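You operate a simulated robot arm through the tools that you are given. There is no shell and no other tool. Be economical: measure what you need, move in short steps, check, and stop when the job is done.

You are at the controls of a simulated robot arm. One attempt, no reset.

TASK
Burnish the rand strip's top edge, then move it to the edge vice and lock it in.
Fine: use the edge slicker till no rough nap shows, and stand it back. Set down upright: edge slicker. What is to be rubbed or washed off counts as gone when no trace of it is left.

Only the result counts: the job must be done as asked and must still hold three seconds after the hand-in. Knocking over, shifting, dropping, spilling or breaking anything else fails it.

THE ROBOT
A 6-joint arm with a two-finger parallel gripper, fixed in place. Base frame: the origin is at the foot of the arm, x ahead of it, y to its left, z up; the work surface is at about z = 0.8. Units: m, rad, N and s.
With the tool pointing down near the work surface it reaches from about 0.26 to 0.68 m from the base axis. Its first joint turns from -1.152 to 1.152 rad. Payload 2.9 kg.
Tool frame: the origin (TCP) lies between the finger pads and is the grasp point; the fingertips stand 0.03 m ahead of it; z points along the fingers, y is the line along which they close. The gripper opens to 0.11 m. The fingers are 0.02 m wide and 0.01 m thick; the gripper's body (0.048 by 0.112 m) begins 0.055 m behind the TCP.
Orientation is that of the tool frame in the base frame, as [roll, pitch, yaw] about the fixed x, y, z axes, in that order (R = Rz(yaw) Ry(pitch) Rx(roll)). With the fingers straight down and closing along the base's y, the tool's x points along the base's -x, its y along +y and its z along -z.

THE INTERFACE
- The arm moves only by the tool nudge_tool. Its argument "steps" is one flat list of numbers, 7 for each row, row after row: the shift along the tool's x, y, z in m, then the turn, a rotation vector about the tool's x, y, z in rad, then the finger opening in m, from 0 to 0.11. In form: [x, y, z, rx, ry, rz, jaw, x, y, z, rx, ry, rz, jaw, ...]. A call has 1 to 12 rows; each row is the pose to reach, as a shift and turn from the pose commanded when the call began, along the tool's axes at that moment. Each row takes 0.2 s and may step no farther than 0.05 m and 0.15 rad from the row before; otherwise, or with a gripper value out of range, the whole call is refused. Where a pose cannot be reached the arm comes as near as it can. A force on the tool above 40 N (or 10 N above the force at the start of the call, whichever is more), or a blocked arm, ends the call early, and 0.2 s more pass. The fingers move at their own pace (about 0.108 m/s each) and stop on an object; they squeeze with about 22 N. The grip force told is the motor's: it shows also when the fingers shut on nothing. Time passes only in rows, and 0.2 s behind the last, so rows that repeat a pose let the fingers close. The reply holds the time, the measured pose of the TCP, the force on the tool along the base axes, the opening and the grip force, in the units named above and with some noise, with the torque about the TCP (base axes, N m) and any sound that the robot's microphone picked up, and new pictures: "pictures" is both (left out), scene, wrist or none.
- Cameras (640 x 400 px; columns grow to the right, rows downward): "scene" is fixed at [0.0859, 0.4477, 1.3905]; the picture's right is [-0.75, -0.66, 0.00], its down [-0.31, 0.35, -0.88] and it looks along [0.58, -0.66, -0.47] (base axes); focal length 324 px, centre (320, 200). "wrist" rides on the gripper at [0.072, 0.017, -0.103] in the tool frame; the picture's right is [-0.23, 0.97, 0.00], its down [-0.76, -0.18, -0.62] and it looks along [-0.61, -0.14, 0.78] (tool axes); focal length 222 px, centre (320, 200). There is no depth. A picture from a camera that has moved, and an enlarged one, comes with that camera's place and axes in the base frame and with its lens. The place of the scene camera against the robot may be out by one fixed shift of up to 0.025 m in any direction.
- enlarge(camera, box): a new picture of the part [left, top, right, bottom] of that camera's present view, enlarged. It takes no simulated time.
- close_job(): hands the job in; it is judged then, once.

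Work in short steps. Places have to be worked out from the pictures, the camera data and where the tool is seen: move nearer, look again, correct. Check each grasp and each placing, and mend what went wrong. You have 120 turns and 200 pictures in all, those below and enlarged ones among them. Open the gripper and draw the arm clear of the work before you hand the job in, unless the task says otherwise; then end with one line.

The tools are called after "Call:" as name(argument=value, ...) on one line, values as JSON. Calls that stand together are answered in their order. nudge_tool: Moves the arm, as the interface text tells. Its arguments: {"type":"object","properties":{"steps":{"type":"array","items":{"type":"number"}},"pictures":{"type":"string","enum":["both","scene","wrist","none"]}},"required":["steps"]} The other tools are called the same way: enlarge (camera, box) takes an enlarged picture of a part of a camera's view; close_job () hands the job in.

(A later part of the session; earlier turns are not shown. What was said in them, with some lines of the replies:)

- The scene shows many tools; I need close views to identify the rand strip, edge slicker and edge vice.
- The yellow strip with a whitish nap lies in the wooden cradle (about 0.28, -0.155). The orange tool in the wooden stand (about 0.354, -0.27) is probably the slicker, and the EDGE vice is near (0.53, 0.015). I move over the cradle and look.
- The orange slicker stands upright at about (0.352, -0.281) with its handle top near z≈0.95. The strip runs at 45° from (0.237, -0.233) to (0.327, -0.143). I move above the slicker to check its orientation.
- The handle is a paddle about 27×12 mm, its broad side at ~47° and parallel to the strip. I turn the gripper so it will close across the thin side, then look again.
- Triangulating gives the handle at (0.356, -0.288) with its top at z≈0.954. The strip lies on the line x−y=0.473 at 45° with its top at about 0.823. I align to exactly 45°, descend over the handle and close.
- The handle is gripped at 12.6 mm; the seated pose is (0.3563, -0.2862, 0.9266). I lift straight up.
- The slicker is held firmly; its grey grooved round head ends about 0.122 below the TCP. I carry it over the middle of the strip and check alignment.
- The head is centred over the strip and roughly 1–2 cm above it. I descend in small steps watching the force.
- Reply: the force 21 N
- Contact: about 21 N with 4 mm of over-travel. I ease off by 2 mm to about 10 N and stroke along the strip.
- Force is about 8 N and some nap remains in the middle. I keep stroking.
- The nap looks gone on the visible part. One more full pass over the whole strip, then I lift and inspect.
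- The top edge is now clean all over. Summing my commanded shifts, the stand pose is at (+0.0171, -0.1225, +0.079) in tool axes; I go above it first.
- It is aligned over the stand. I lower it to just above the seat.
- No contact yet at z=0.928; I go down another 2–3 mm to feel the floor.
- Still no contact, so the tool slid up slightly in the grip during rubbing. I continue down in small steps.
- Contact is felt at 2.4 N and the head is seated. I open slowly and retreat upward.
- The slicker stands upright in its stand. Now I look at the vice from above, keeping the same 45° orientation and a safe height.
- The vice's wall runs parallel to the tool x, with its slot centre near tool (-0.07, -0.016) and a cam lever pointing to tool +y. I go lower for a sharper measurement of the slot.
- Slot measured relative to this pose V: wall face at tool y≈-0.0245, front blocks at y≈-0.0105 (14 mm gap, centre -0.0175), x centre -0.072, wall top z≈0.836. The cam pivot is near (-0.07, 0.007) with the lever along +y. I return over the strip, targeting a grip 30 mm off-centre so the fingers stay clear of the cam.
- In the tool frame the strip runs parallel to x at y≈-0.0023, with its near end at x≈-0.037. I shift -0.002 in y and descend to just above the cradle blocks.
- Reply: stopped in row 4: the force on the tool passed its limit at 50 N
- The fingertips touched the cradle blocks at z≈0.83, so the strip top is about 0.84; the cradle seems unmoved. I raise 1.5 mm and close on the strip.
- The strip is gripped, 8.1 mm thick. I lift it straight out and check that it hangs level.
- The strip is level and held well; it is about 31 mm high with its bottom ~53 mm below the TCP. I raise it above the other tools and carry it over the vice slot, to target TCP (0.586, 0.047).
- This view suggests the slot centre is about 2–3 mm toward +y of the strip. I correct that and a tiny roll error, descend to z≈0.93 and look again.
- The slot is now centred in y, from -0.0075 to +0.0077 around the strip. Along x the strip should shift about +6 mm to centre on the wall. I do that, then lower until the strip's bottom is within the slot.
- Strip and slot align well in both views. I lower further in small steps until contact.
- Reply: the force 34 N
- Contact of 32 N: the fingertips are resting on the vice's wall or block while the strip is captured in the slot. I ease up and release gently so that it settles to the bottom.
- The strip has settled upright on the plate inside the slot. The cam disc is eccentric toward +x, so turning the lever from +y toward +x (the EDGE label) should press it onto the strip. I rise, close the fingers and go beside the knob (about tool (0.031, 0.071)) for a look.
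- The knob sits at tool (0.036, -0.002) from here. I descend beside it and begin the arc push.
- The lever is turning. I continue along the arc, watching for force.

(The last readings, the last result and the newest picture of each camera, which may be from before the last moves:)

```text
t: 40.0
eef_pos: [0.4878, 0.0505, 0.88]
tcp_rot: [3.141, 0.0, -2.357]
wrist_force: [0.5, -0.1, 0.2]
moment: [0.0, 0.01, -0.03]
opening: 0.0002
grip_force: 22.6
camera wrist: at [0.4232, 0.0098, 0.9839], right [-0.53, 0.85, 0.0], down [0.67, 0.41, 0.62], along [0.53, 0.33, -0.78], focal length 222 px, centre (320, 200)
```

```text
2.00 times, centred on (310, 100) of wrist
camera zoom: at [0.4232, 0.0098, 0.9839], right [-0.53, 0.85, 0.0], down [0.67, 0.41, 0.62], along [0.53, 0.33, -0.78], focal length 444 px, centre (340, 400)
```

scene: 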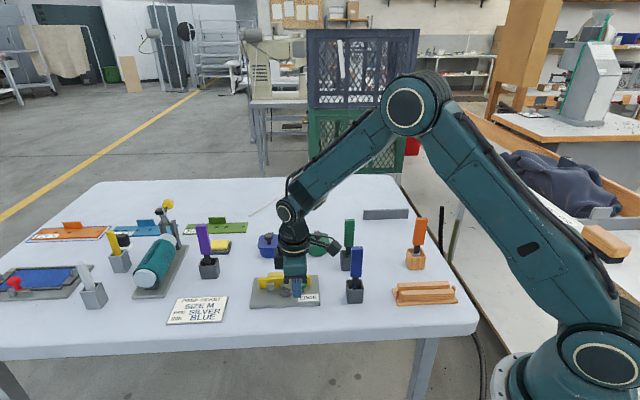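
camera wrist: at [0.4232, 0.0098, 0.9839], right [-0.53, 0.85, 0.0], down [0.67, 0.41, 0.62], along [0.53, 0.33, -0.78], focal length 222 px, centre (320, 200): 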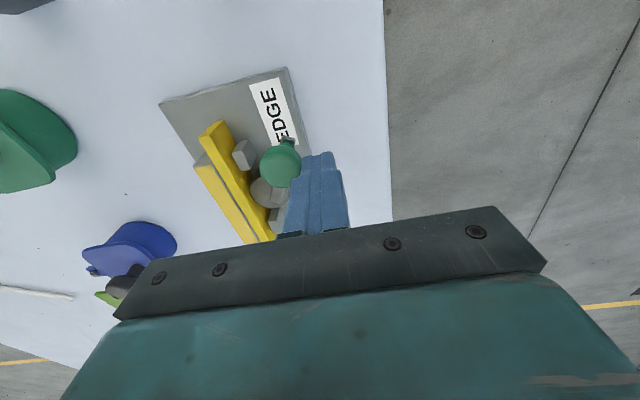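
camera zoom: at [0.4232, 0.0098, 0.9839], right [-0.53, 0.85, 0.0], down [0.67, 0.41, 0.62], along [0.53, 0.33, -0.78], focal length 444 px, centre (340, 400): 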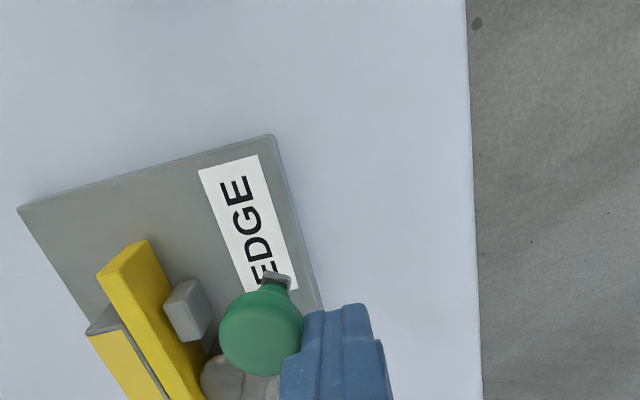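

The lever is at roughly 25–30° and still moving freely. I continue the arc.

Call:
nudge_tool(steps=[0.006, -0.0045, 0, 0, 0, 0, 0, 0.0114, -0.0097, 0, 0, 0, 0, 0, 0.0155, -0.016, 0, 0, 0, 0, 0, 0.0185, -0.022, 0, 0, 0, 0, 0, 0.0185, -0.022, 0, 0, 0, 0, 0])

Call:
enlarge(camera="scene", box=[240, 230, 340, 320])

Call:
enlarge(camera="wrist", box=[200, 0, 420, 200])

```text
t: 41.4
eef_pos: [0.4869, 0.0274, 0.8811]
tcp_rot: [3.129, 0.003, -2.343]
wrist_force: [-5.2, 8.8, 4.9]
moment: [0.12, 0.08, -0.03]
opening: 0.0
grip_force: 22.2
stopped in row 5: the force on the tool passed its limit at 40 N (the readings are from after the stop); the commanded pose is now the measured one
camera wrist: at [0.4243, -0.0142, 0.9853], right [-0.54, 0.84, 0.01], down [0.66, 0.42, 0.62], along [0.52, 0.34, -0.78], focal length 222 px, centre (320, 200)
```

scene: 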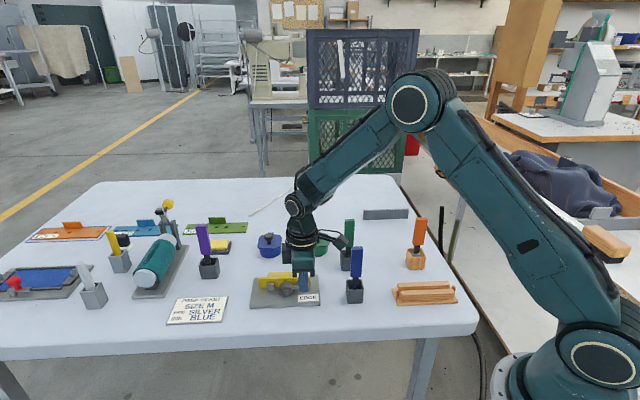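
wrist: 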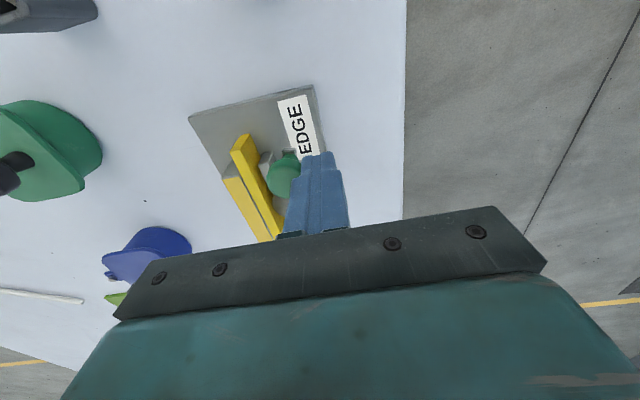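

```text
4.44 times, centred on (290, 275) of scene
camera zoom: at [0.0857, 0.4479, 1.3905], right [-0.75, -0.66, 0.0], down [-0.31, 0.35, -0.88], along [0.58, -0.66, -0.47], focal length 1439 px, centre (453, -133)
```

zoom: 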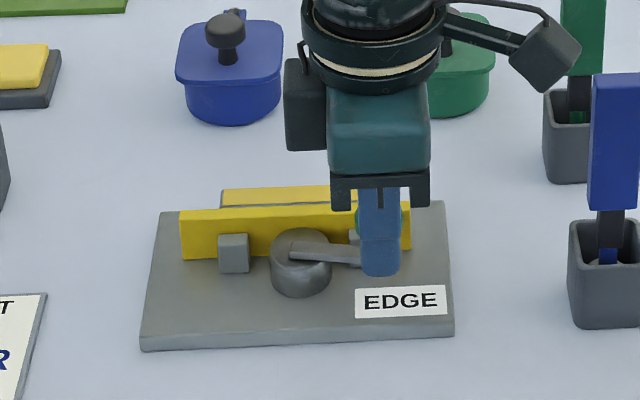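

```text
2.00 times, centred on (310, 100) of wrist
camera zoom: at [0.4243, -0.0142, 0.9853], right [-0.54, 0.84, 0.01], down [0.66, 0.42, 0.62], along [0.52, 0.34, -0.78], focal length 444 px, centre (340, 400)
```

zoom: 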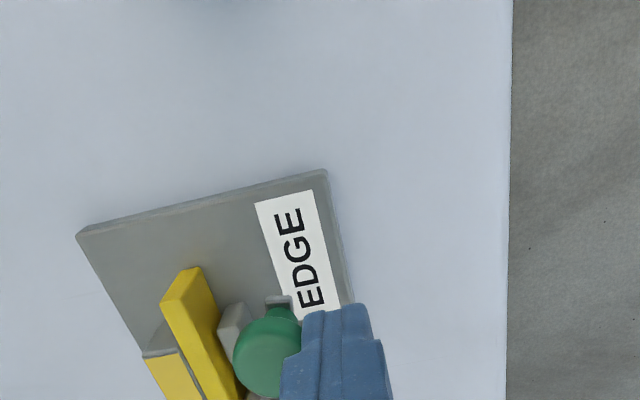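

The push stopped at 40 N with the lever nearly along +x. I back off, rise and inspect whether the cam clamps the strip.

Call:
nudge_tool(steps=[-0.006, 0.012, 0, 0, 0, 0, 0, -0.012, 0.02, -0.03, 0, 0, 0, 0, -0.015, 0.02, -0.07, 0, 0, 0, 0, -0.05, 0.0, -0.09, 0, 0, 0, 0])

Call:
enlarge(camera="scene", box=[240, 240, 330, 315])

Call:
enlarge(camera="wrist", box=[200, 0, 420, 200])

```text
t: 42.4
eef_pos: [0.5204, 0.0594, 0.9712]
tcp_rot: [3.133, 0.003, -2.345]
wrist_force: [0.5, -0.4, 0.0]
moment: [0.0, 0.02, -0.02]
opening: 0.0
grip_force: 21.8
camera wrist: at [0.4574, 0.0183, 1.0746], right [-0.54, 0.84, 0.01], down [0.66, 0.41, 0.62], along [0.52, 0.34, -0.78], focal length 222 px, centre (320, 200)
```

scene: 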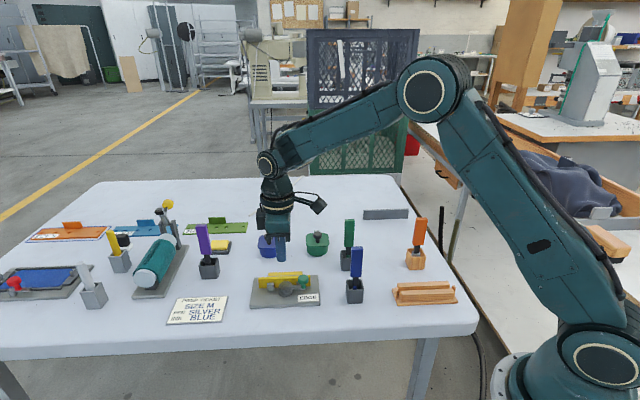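
wrist: 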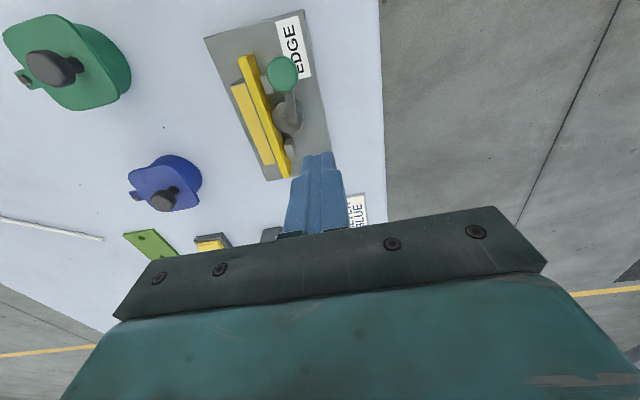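

```text
5.33 times, centred on (285, 278) of scene
camera zoom: at [0.0859, 0.4477, 1.3905], right [-0.75, -0.66, 0.0], down [-0.31, 0.35, -0.88], along [0.58, -0.66, -0.47], focal length 1726 px, centre (507, -213)
```

zoom: 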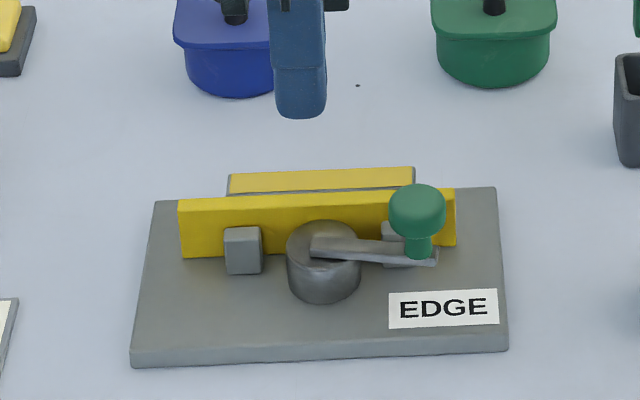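

```text
2.00 times, centred on (310, 100) of wrist
camera zoom: at [0.4574, 0.0183, 1.0746], right [-0.54, 0.84, 0.01], down [0.66, 0.41, 0.62], along [0.52, 0.34, -0.78], focal length 444 px, centre (340, 400)
```

zoom: 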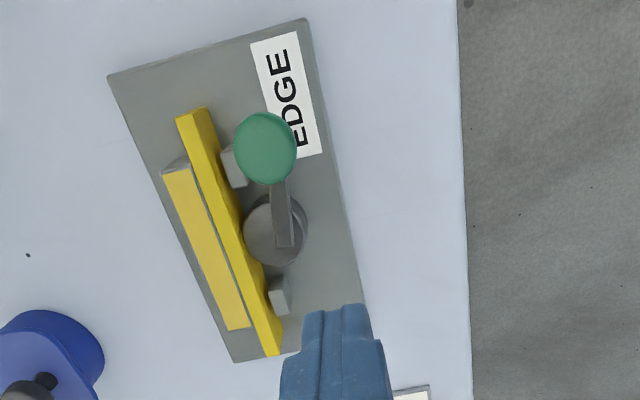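

The cam disc now bears on the strip; the lever stands about 10° short of parallel to the wall. I restore the tool's orientation and push the knob once more, squarely, to see if it goes to its stop.

Call:
nudge_tool(steps=[0.025, 0.008, 0.01, 0.0086, 0, 0.012, 0, 0.046, 0.018, 0.03, 0.0086, 0, 0.012, 0, 0.046, 0.018, 0.065, 0.0086, 0, 0.012, 0, 0.046, 0.018, 0.092, 0.0086, 0, 0.012, 0, 0.046, 0.008, 0.092, 0.0086, 0, 0.012, 0, 0.046, 0.003, 0.092, 0.0086, 0, 0.012, 0, 0.046, 0.001, 0.092, 0.0086, 0, 0.012, 0], pictures="none")

Call:
enlarge(camera="scene", box=[240, 240, 330, 315])

```text
t: 44.0
eef_pos: [0.4875, 0.0297, 0.879]
tcp_rot: [3.14, 0.003, -2.355]
wrist_force: [-3.1, 5.6, 0.7]
moment: [0.1, 0.06, 0.01]
opening: 0.0
grip_force: 21.6
```

```text
5.33 times, centred on (285, 278) of scene
camera zoom: at [0.0858, 0.4478, 1.3905], right [-0.75, -0.66, 0.0], down [-0.31, 0.35, -0.88], along [0.58, -0.66, -0.47], focal length 1726 px, centre (507, -213)
```

zoom: 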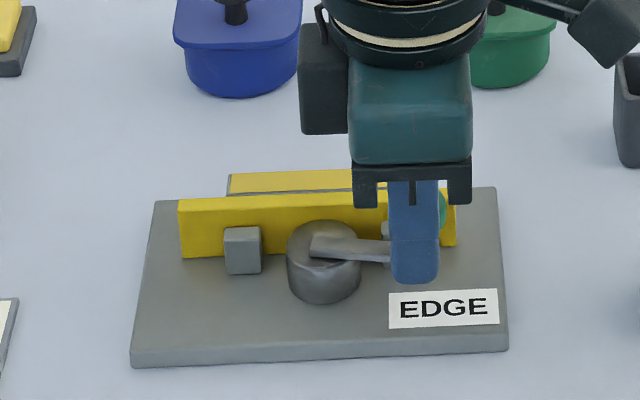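

Contact at about 6 N. I push further in 1.5 mm steps.

Call:
nudge_tool(steps=[0, -0.0015, 0, 0, 0, 0, 0, 0, -0.003, 0, 0, 0, 0, 0, 0, -0.0045, 0, 0, 0, 0, 0, 0, -0.0045, 0, 0, 0, 0, 0])

Call:
enlarge(camera="scene", box=[240, 240, 330, 315])

```text
t: 45.0
eef_pos: [0.4884, 0.0298, 0.8798]
tcp_rot: [3.131, -0.002, -2.351]
wrist_force: [-26.8, 23.3, 2.7]
moment: [0.46, 0.51, -0.08]
opening: 0.0
grip_force: 22.2
camera wrist: at [0.426, -0.0124, 0.9827], right [-0.53, 0.85, 0.01], down [0.67, 0.41, 0.62], along [0.52, 0.34, -0.78], focal length 222 px, centre (320, 200)
```

scene: 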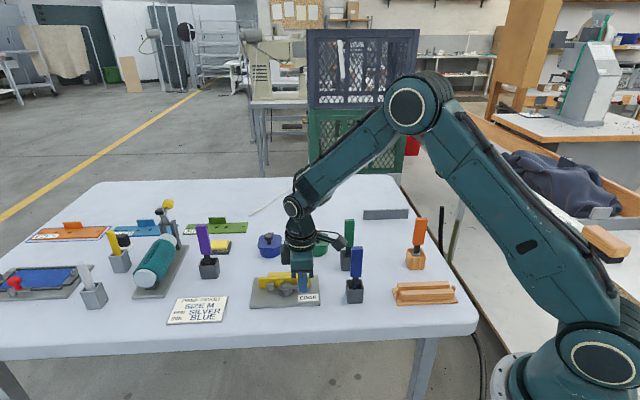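
wrist: 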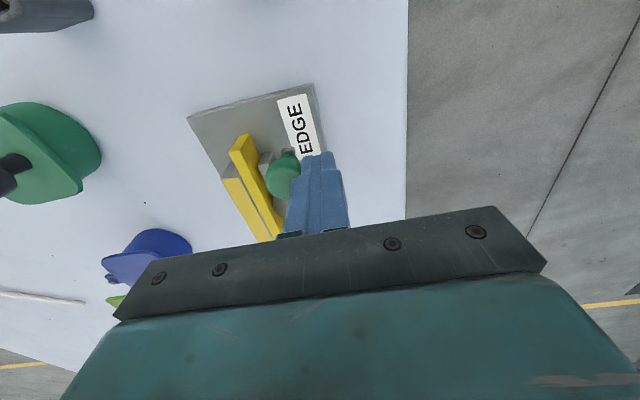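

```text
5.33 times, centred on (285, 278) of scene
camera zoom: at [0.0852, 0.4483, 1.3904], right [-0.75, -0.66, 0.0], down [-0.31, 0.35, -0.88], along [0.58, -0.66, -0.47], focal length 1726 px, centre (507, -213)
```

zoom: 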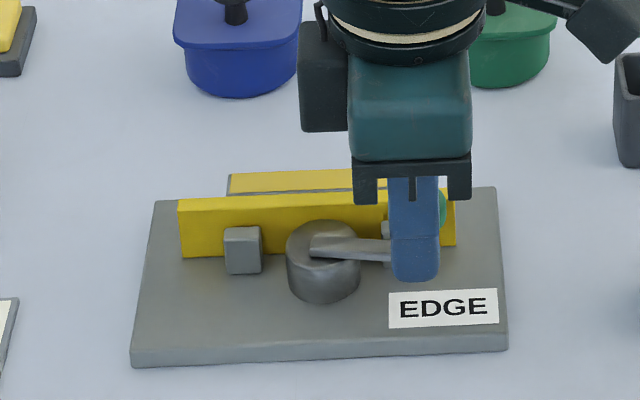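

There is no further motion at 35 N, so the lever is hard against its stop. I back off, rise and check the strip, cam and surroundings.

Call:
nudge_tool(steps=[0, 0.01, 0, 0, 0, 0, 0, 0, 0.02, -0.03, 0.009, 0, 0.006, 0, 0, 0.02, -0.075, 0.009, 0, 0.006, 0, -0.02, 0.01, -0.11, 0.009, 0, 0.006, 0.03, -0.02, 0.01, -0.11, 0.009, 0, 0.006, 0.06])

Call:
enlarge(camera="wrist", box=[200, 0, 400, 180])

Call:
enlarge(camera="scene", box=[240, 240, 330, 315])

```text
t: 46.2
eef_pos: [0.5009, 0.0484, 0.9894]
tcp_rot: [-3.134, 0.003, -2.366]
wrist_force: [-0.3, 0.2, 0.7]
moment: [-0.03, 0.01, 0.02]
opening: 0.0601
grip_force: 0.0
camera wrist: at [0.4363, 0.0088, 1.0922], right [-0.52, 0.85, -0.01], down [0.66, 0.41, 0.63], along [0.54, 0.32, -0.78], focal length 222 px, centre (320, 200)
```

scene: 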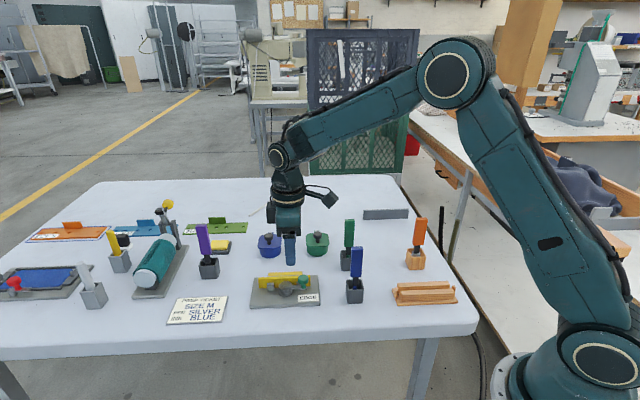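
wrist: 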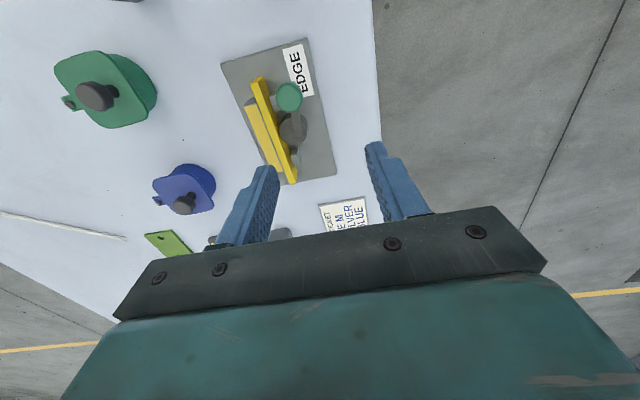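

```text
2.22 times, centred on (300, 90) of wrist
camera zoom: at [0.4363, 0.0088, 1.0922], right [-0.52, 0.85, -0.01], down [0.66, 0.41, 0.63], along [0.54, 0.32, -0.78], focal length 494 px, centre (364, 444)
```

zoom: 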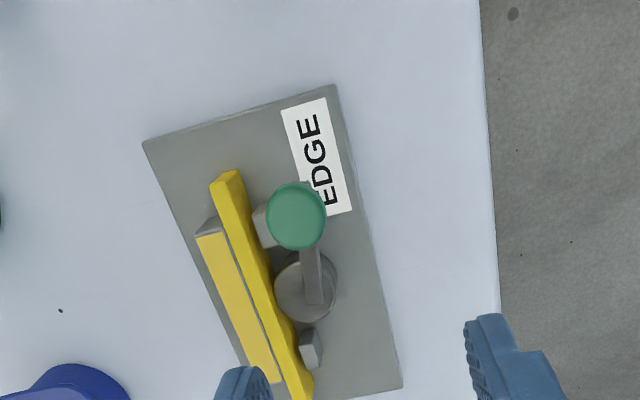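

```text
5.33 times, centred on (285, 278) of scene
camera zoom: at [0.0859, 0.4477, 1.3905], right [-0.75, -0.66, 0.0], down [-0.31, 0.35, -0.88], along [0.58, -0.66, -0.47], focal length 1726 px, centre (507, -213)
```

zoom: 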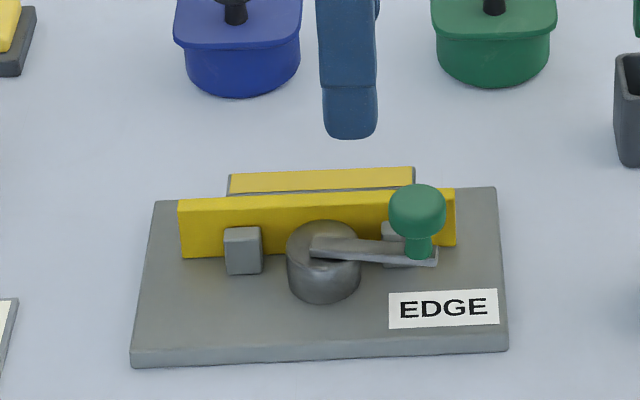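

The cam presses the strip against the wall, the strip is centred, and the plate hasn't moved. I raise the arm clear and do a final check of the slicker and cradle.

Call:
nudge_tool(steps=[0, 0, -0.045, 0, 0, 0, 0.08, 0, 0, -0.09, 0, 0, 0, 0.1, 0, 0, -0.13, 0, 0, 0, 0.1, 0, 0, -0.13, 0, 0, 0, 0.1], pictures="scene")

Call:
enlarge(camera="scene", box=[330, 200, 480, 310])

Call:
enlarge(camera="scene", box=[240, 255, 330, 315])

```text
t: 47.2
eef_pos: [0.501, 0.0496, 1.1196]
tcp_rot: [-3.133, 0.004, -2.364]
wrist_force: [-0.8, -0.9, -0.3]
moment: [-0.03, -0.02, 0.01]
opening: 0.1001
grip_force: 0.0
```

scene: 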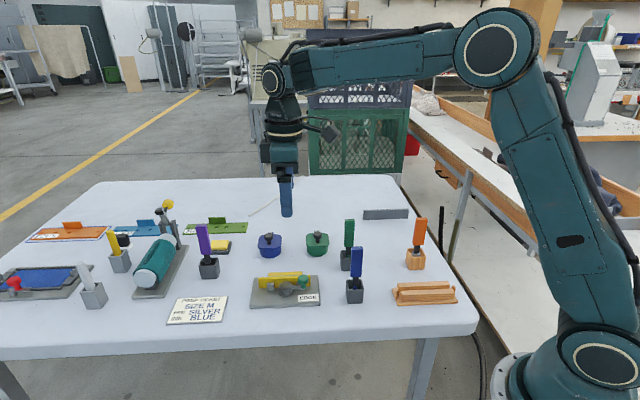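

```text
3.64 times, centred on (405, 255) of scene
camera zoom: at [0.0859, 0.4477, 1.3905], right [-0.75, -0.66, 0.0], down [-0.31, 0.35, -0.88], along [0.58, -0.66, -0.47], focal length 1177 px, centre (11, 0)
```

zoom: 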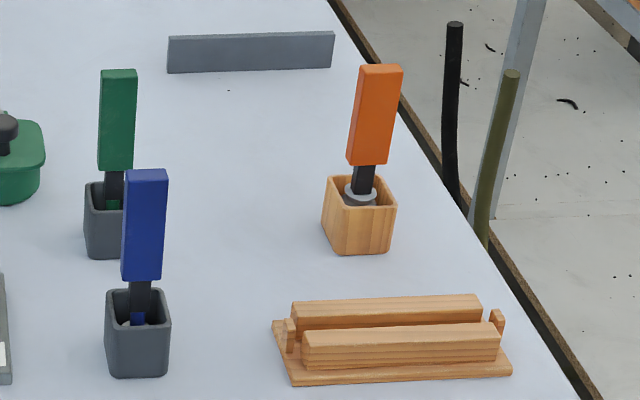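

```text
6.67 times, centred on (285, 285) of scene
camera zoom: at [0.0859, 0.4477, 1.3905], right [-0.75, -0.66, 0.0], down [-0.31, 0.35, -0.88], along [0.58, -0.66, -0.47], focal length 2158 px, centre (553, -367)
```

zoom: 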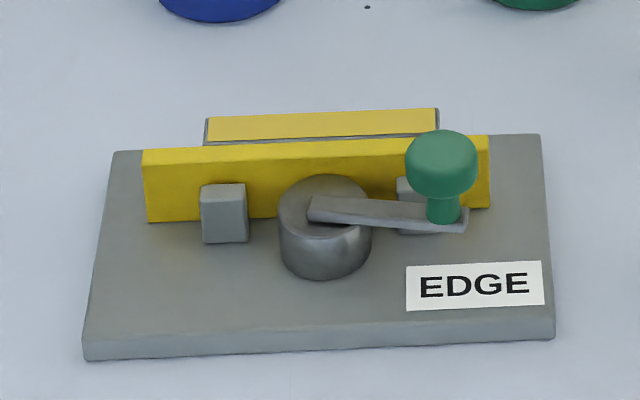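

Everything is in place: the slicker is upright in its stand, and the clean strip is clamped in the vice with nothing else disturbed. I hand in the job.

Call:
close_job()

```text
The job is handed in.
```

The rand strip's top edge is burnished with no nap showing in the pictures, and the strip is locked in the edge vice. The edge slicker is back upright in its stand.
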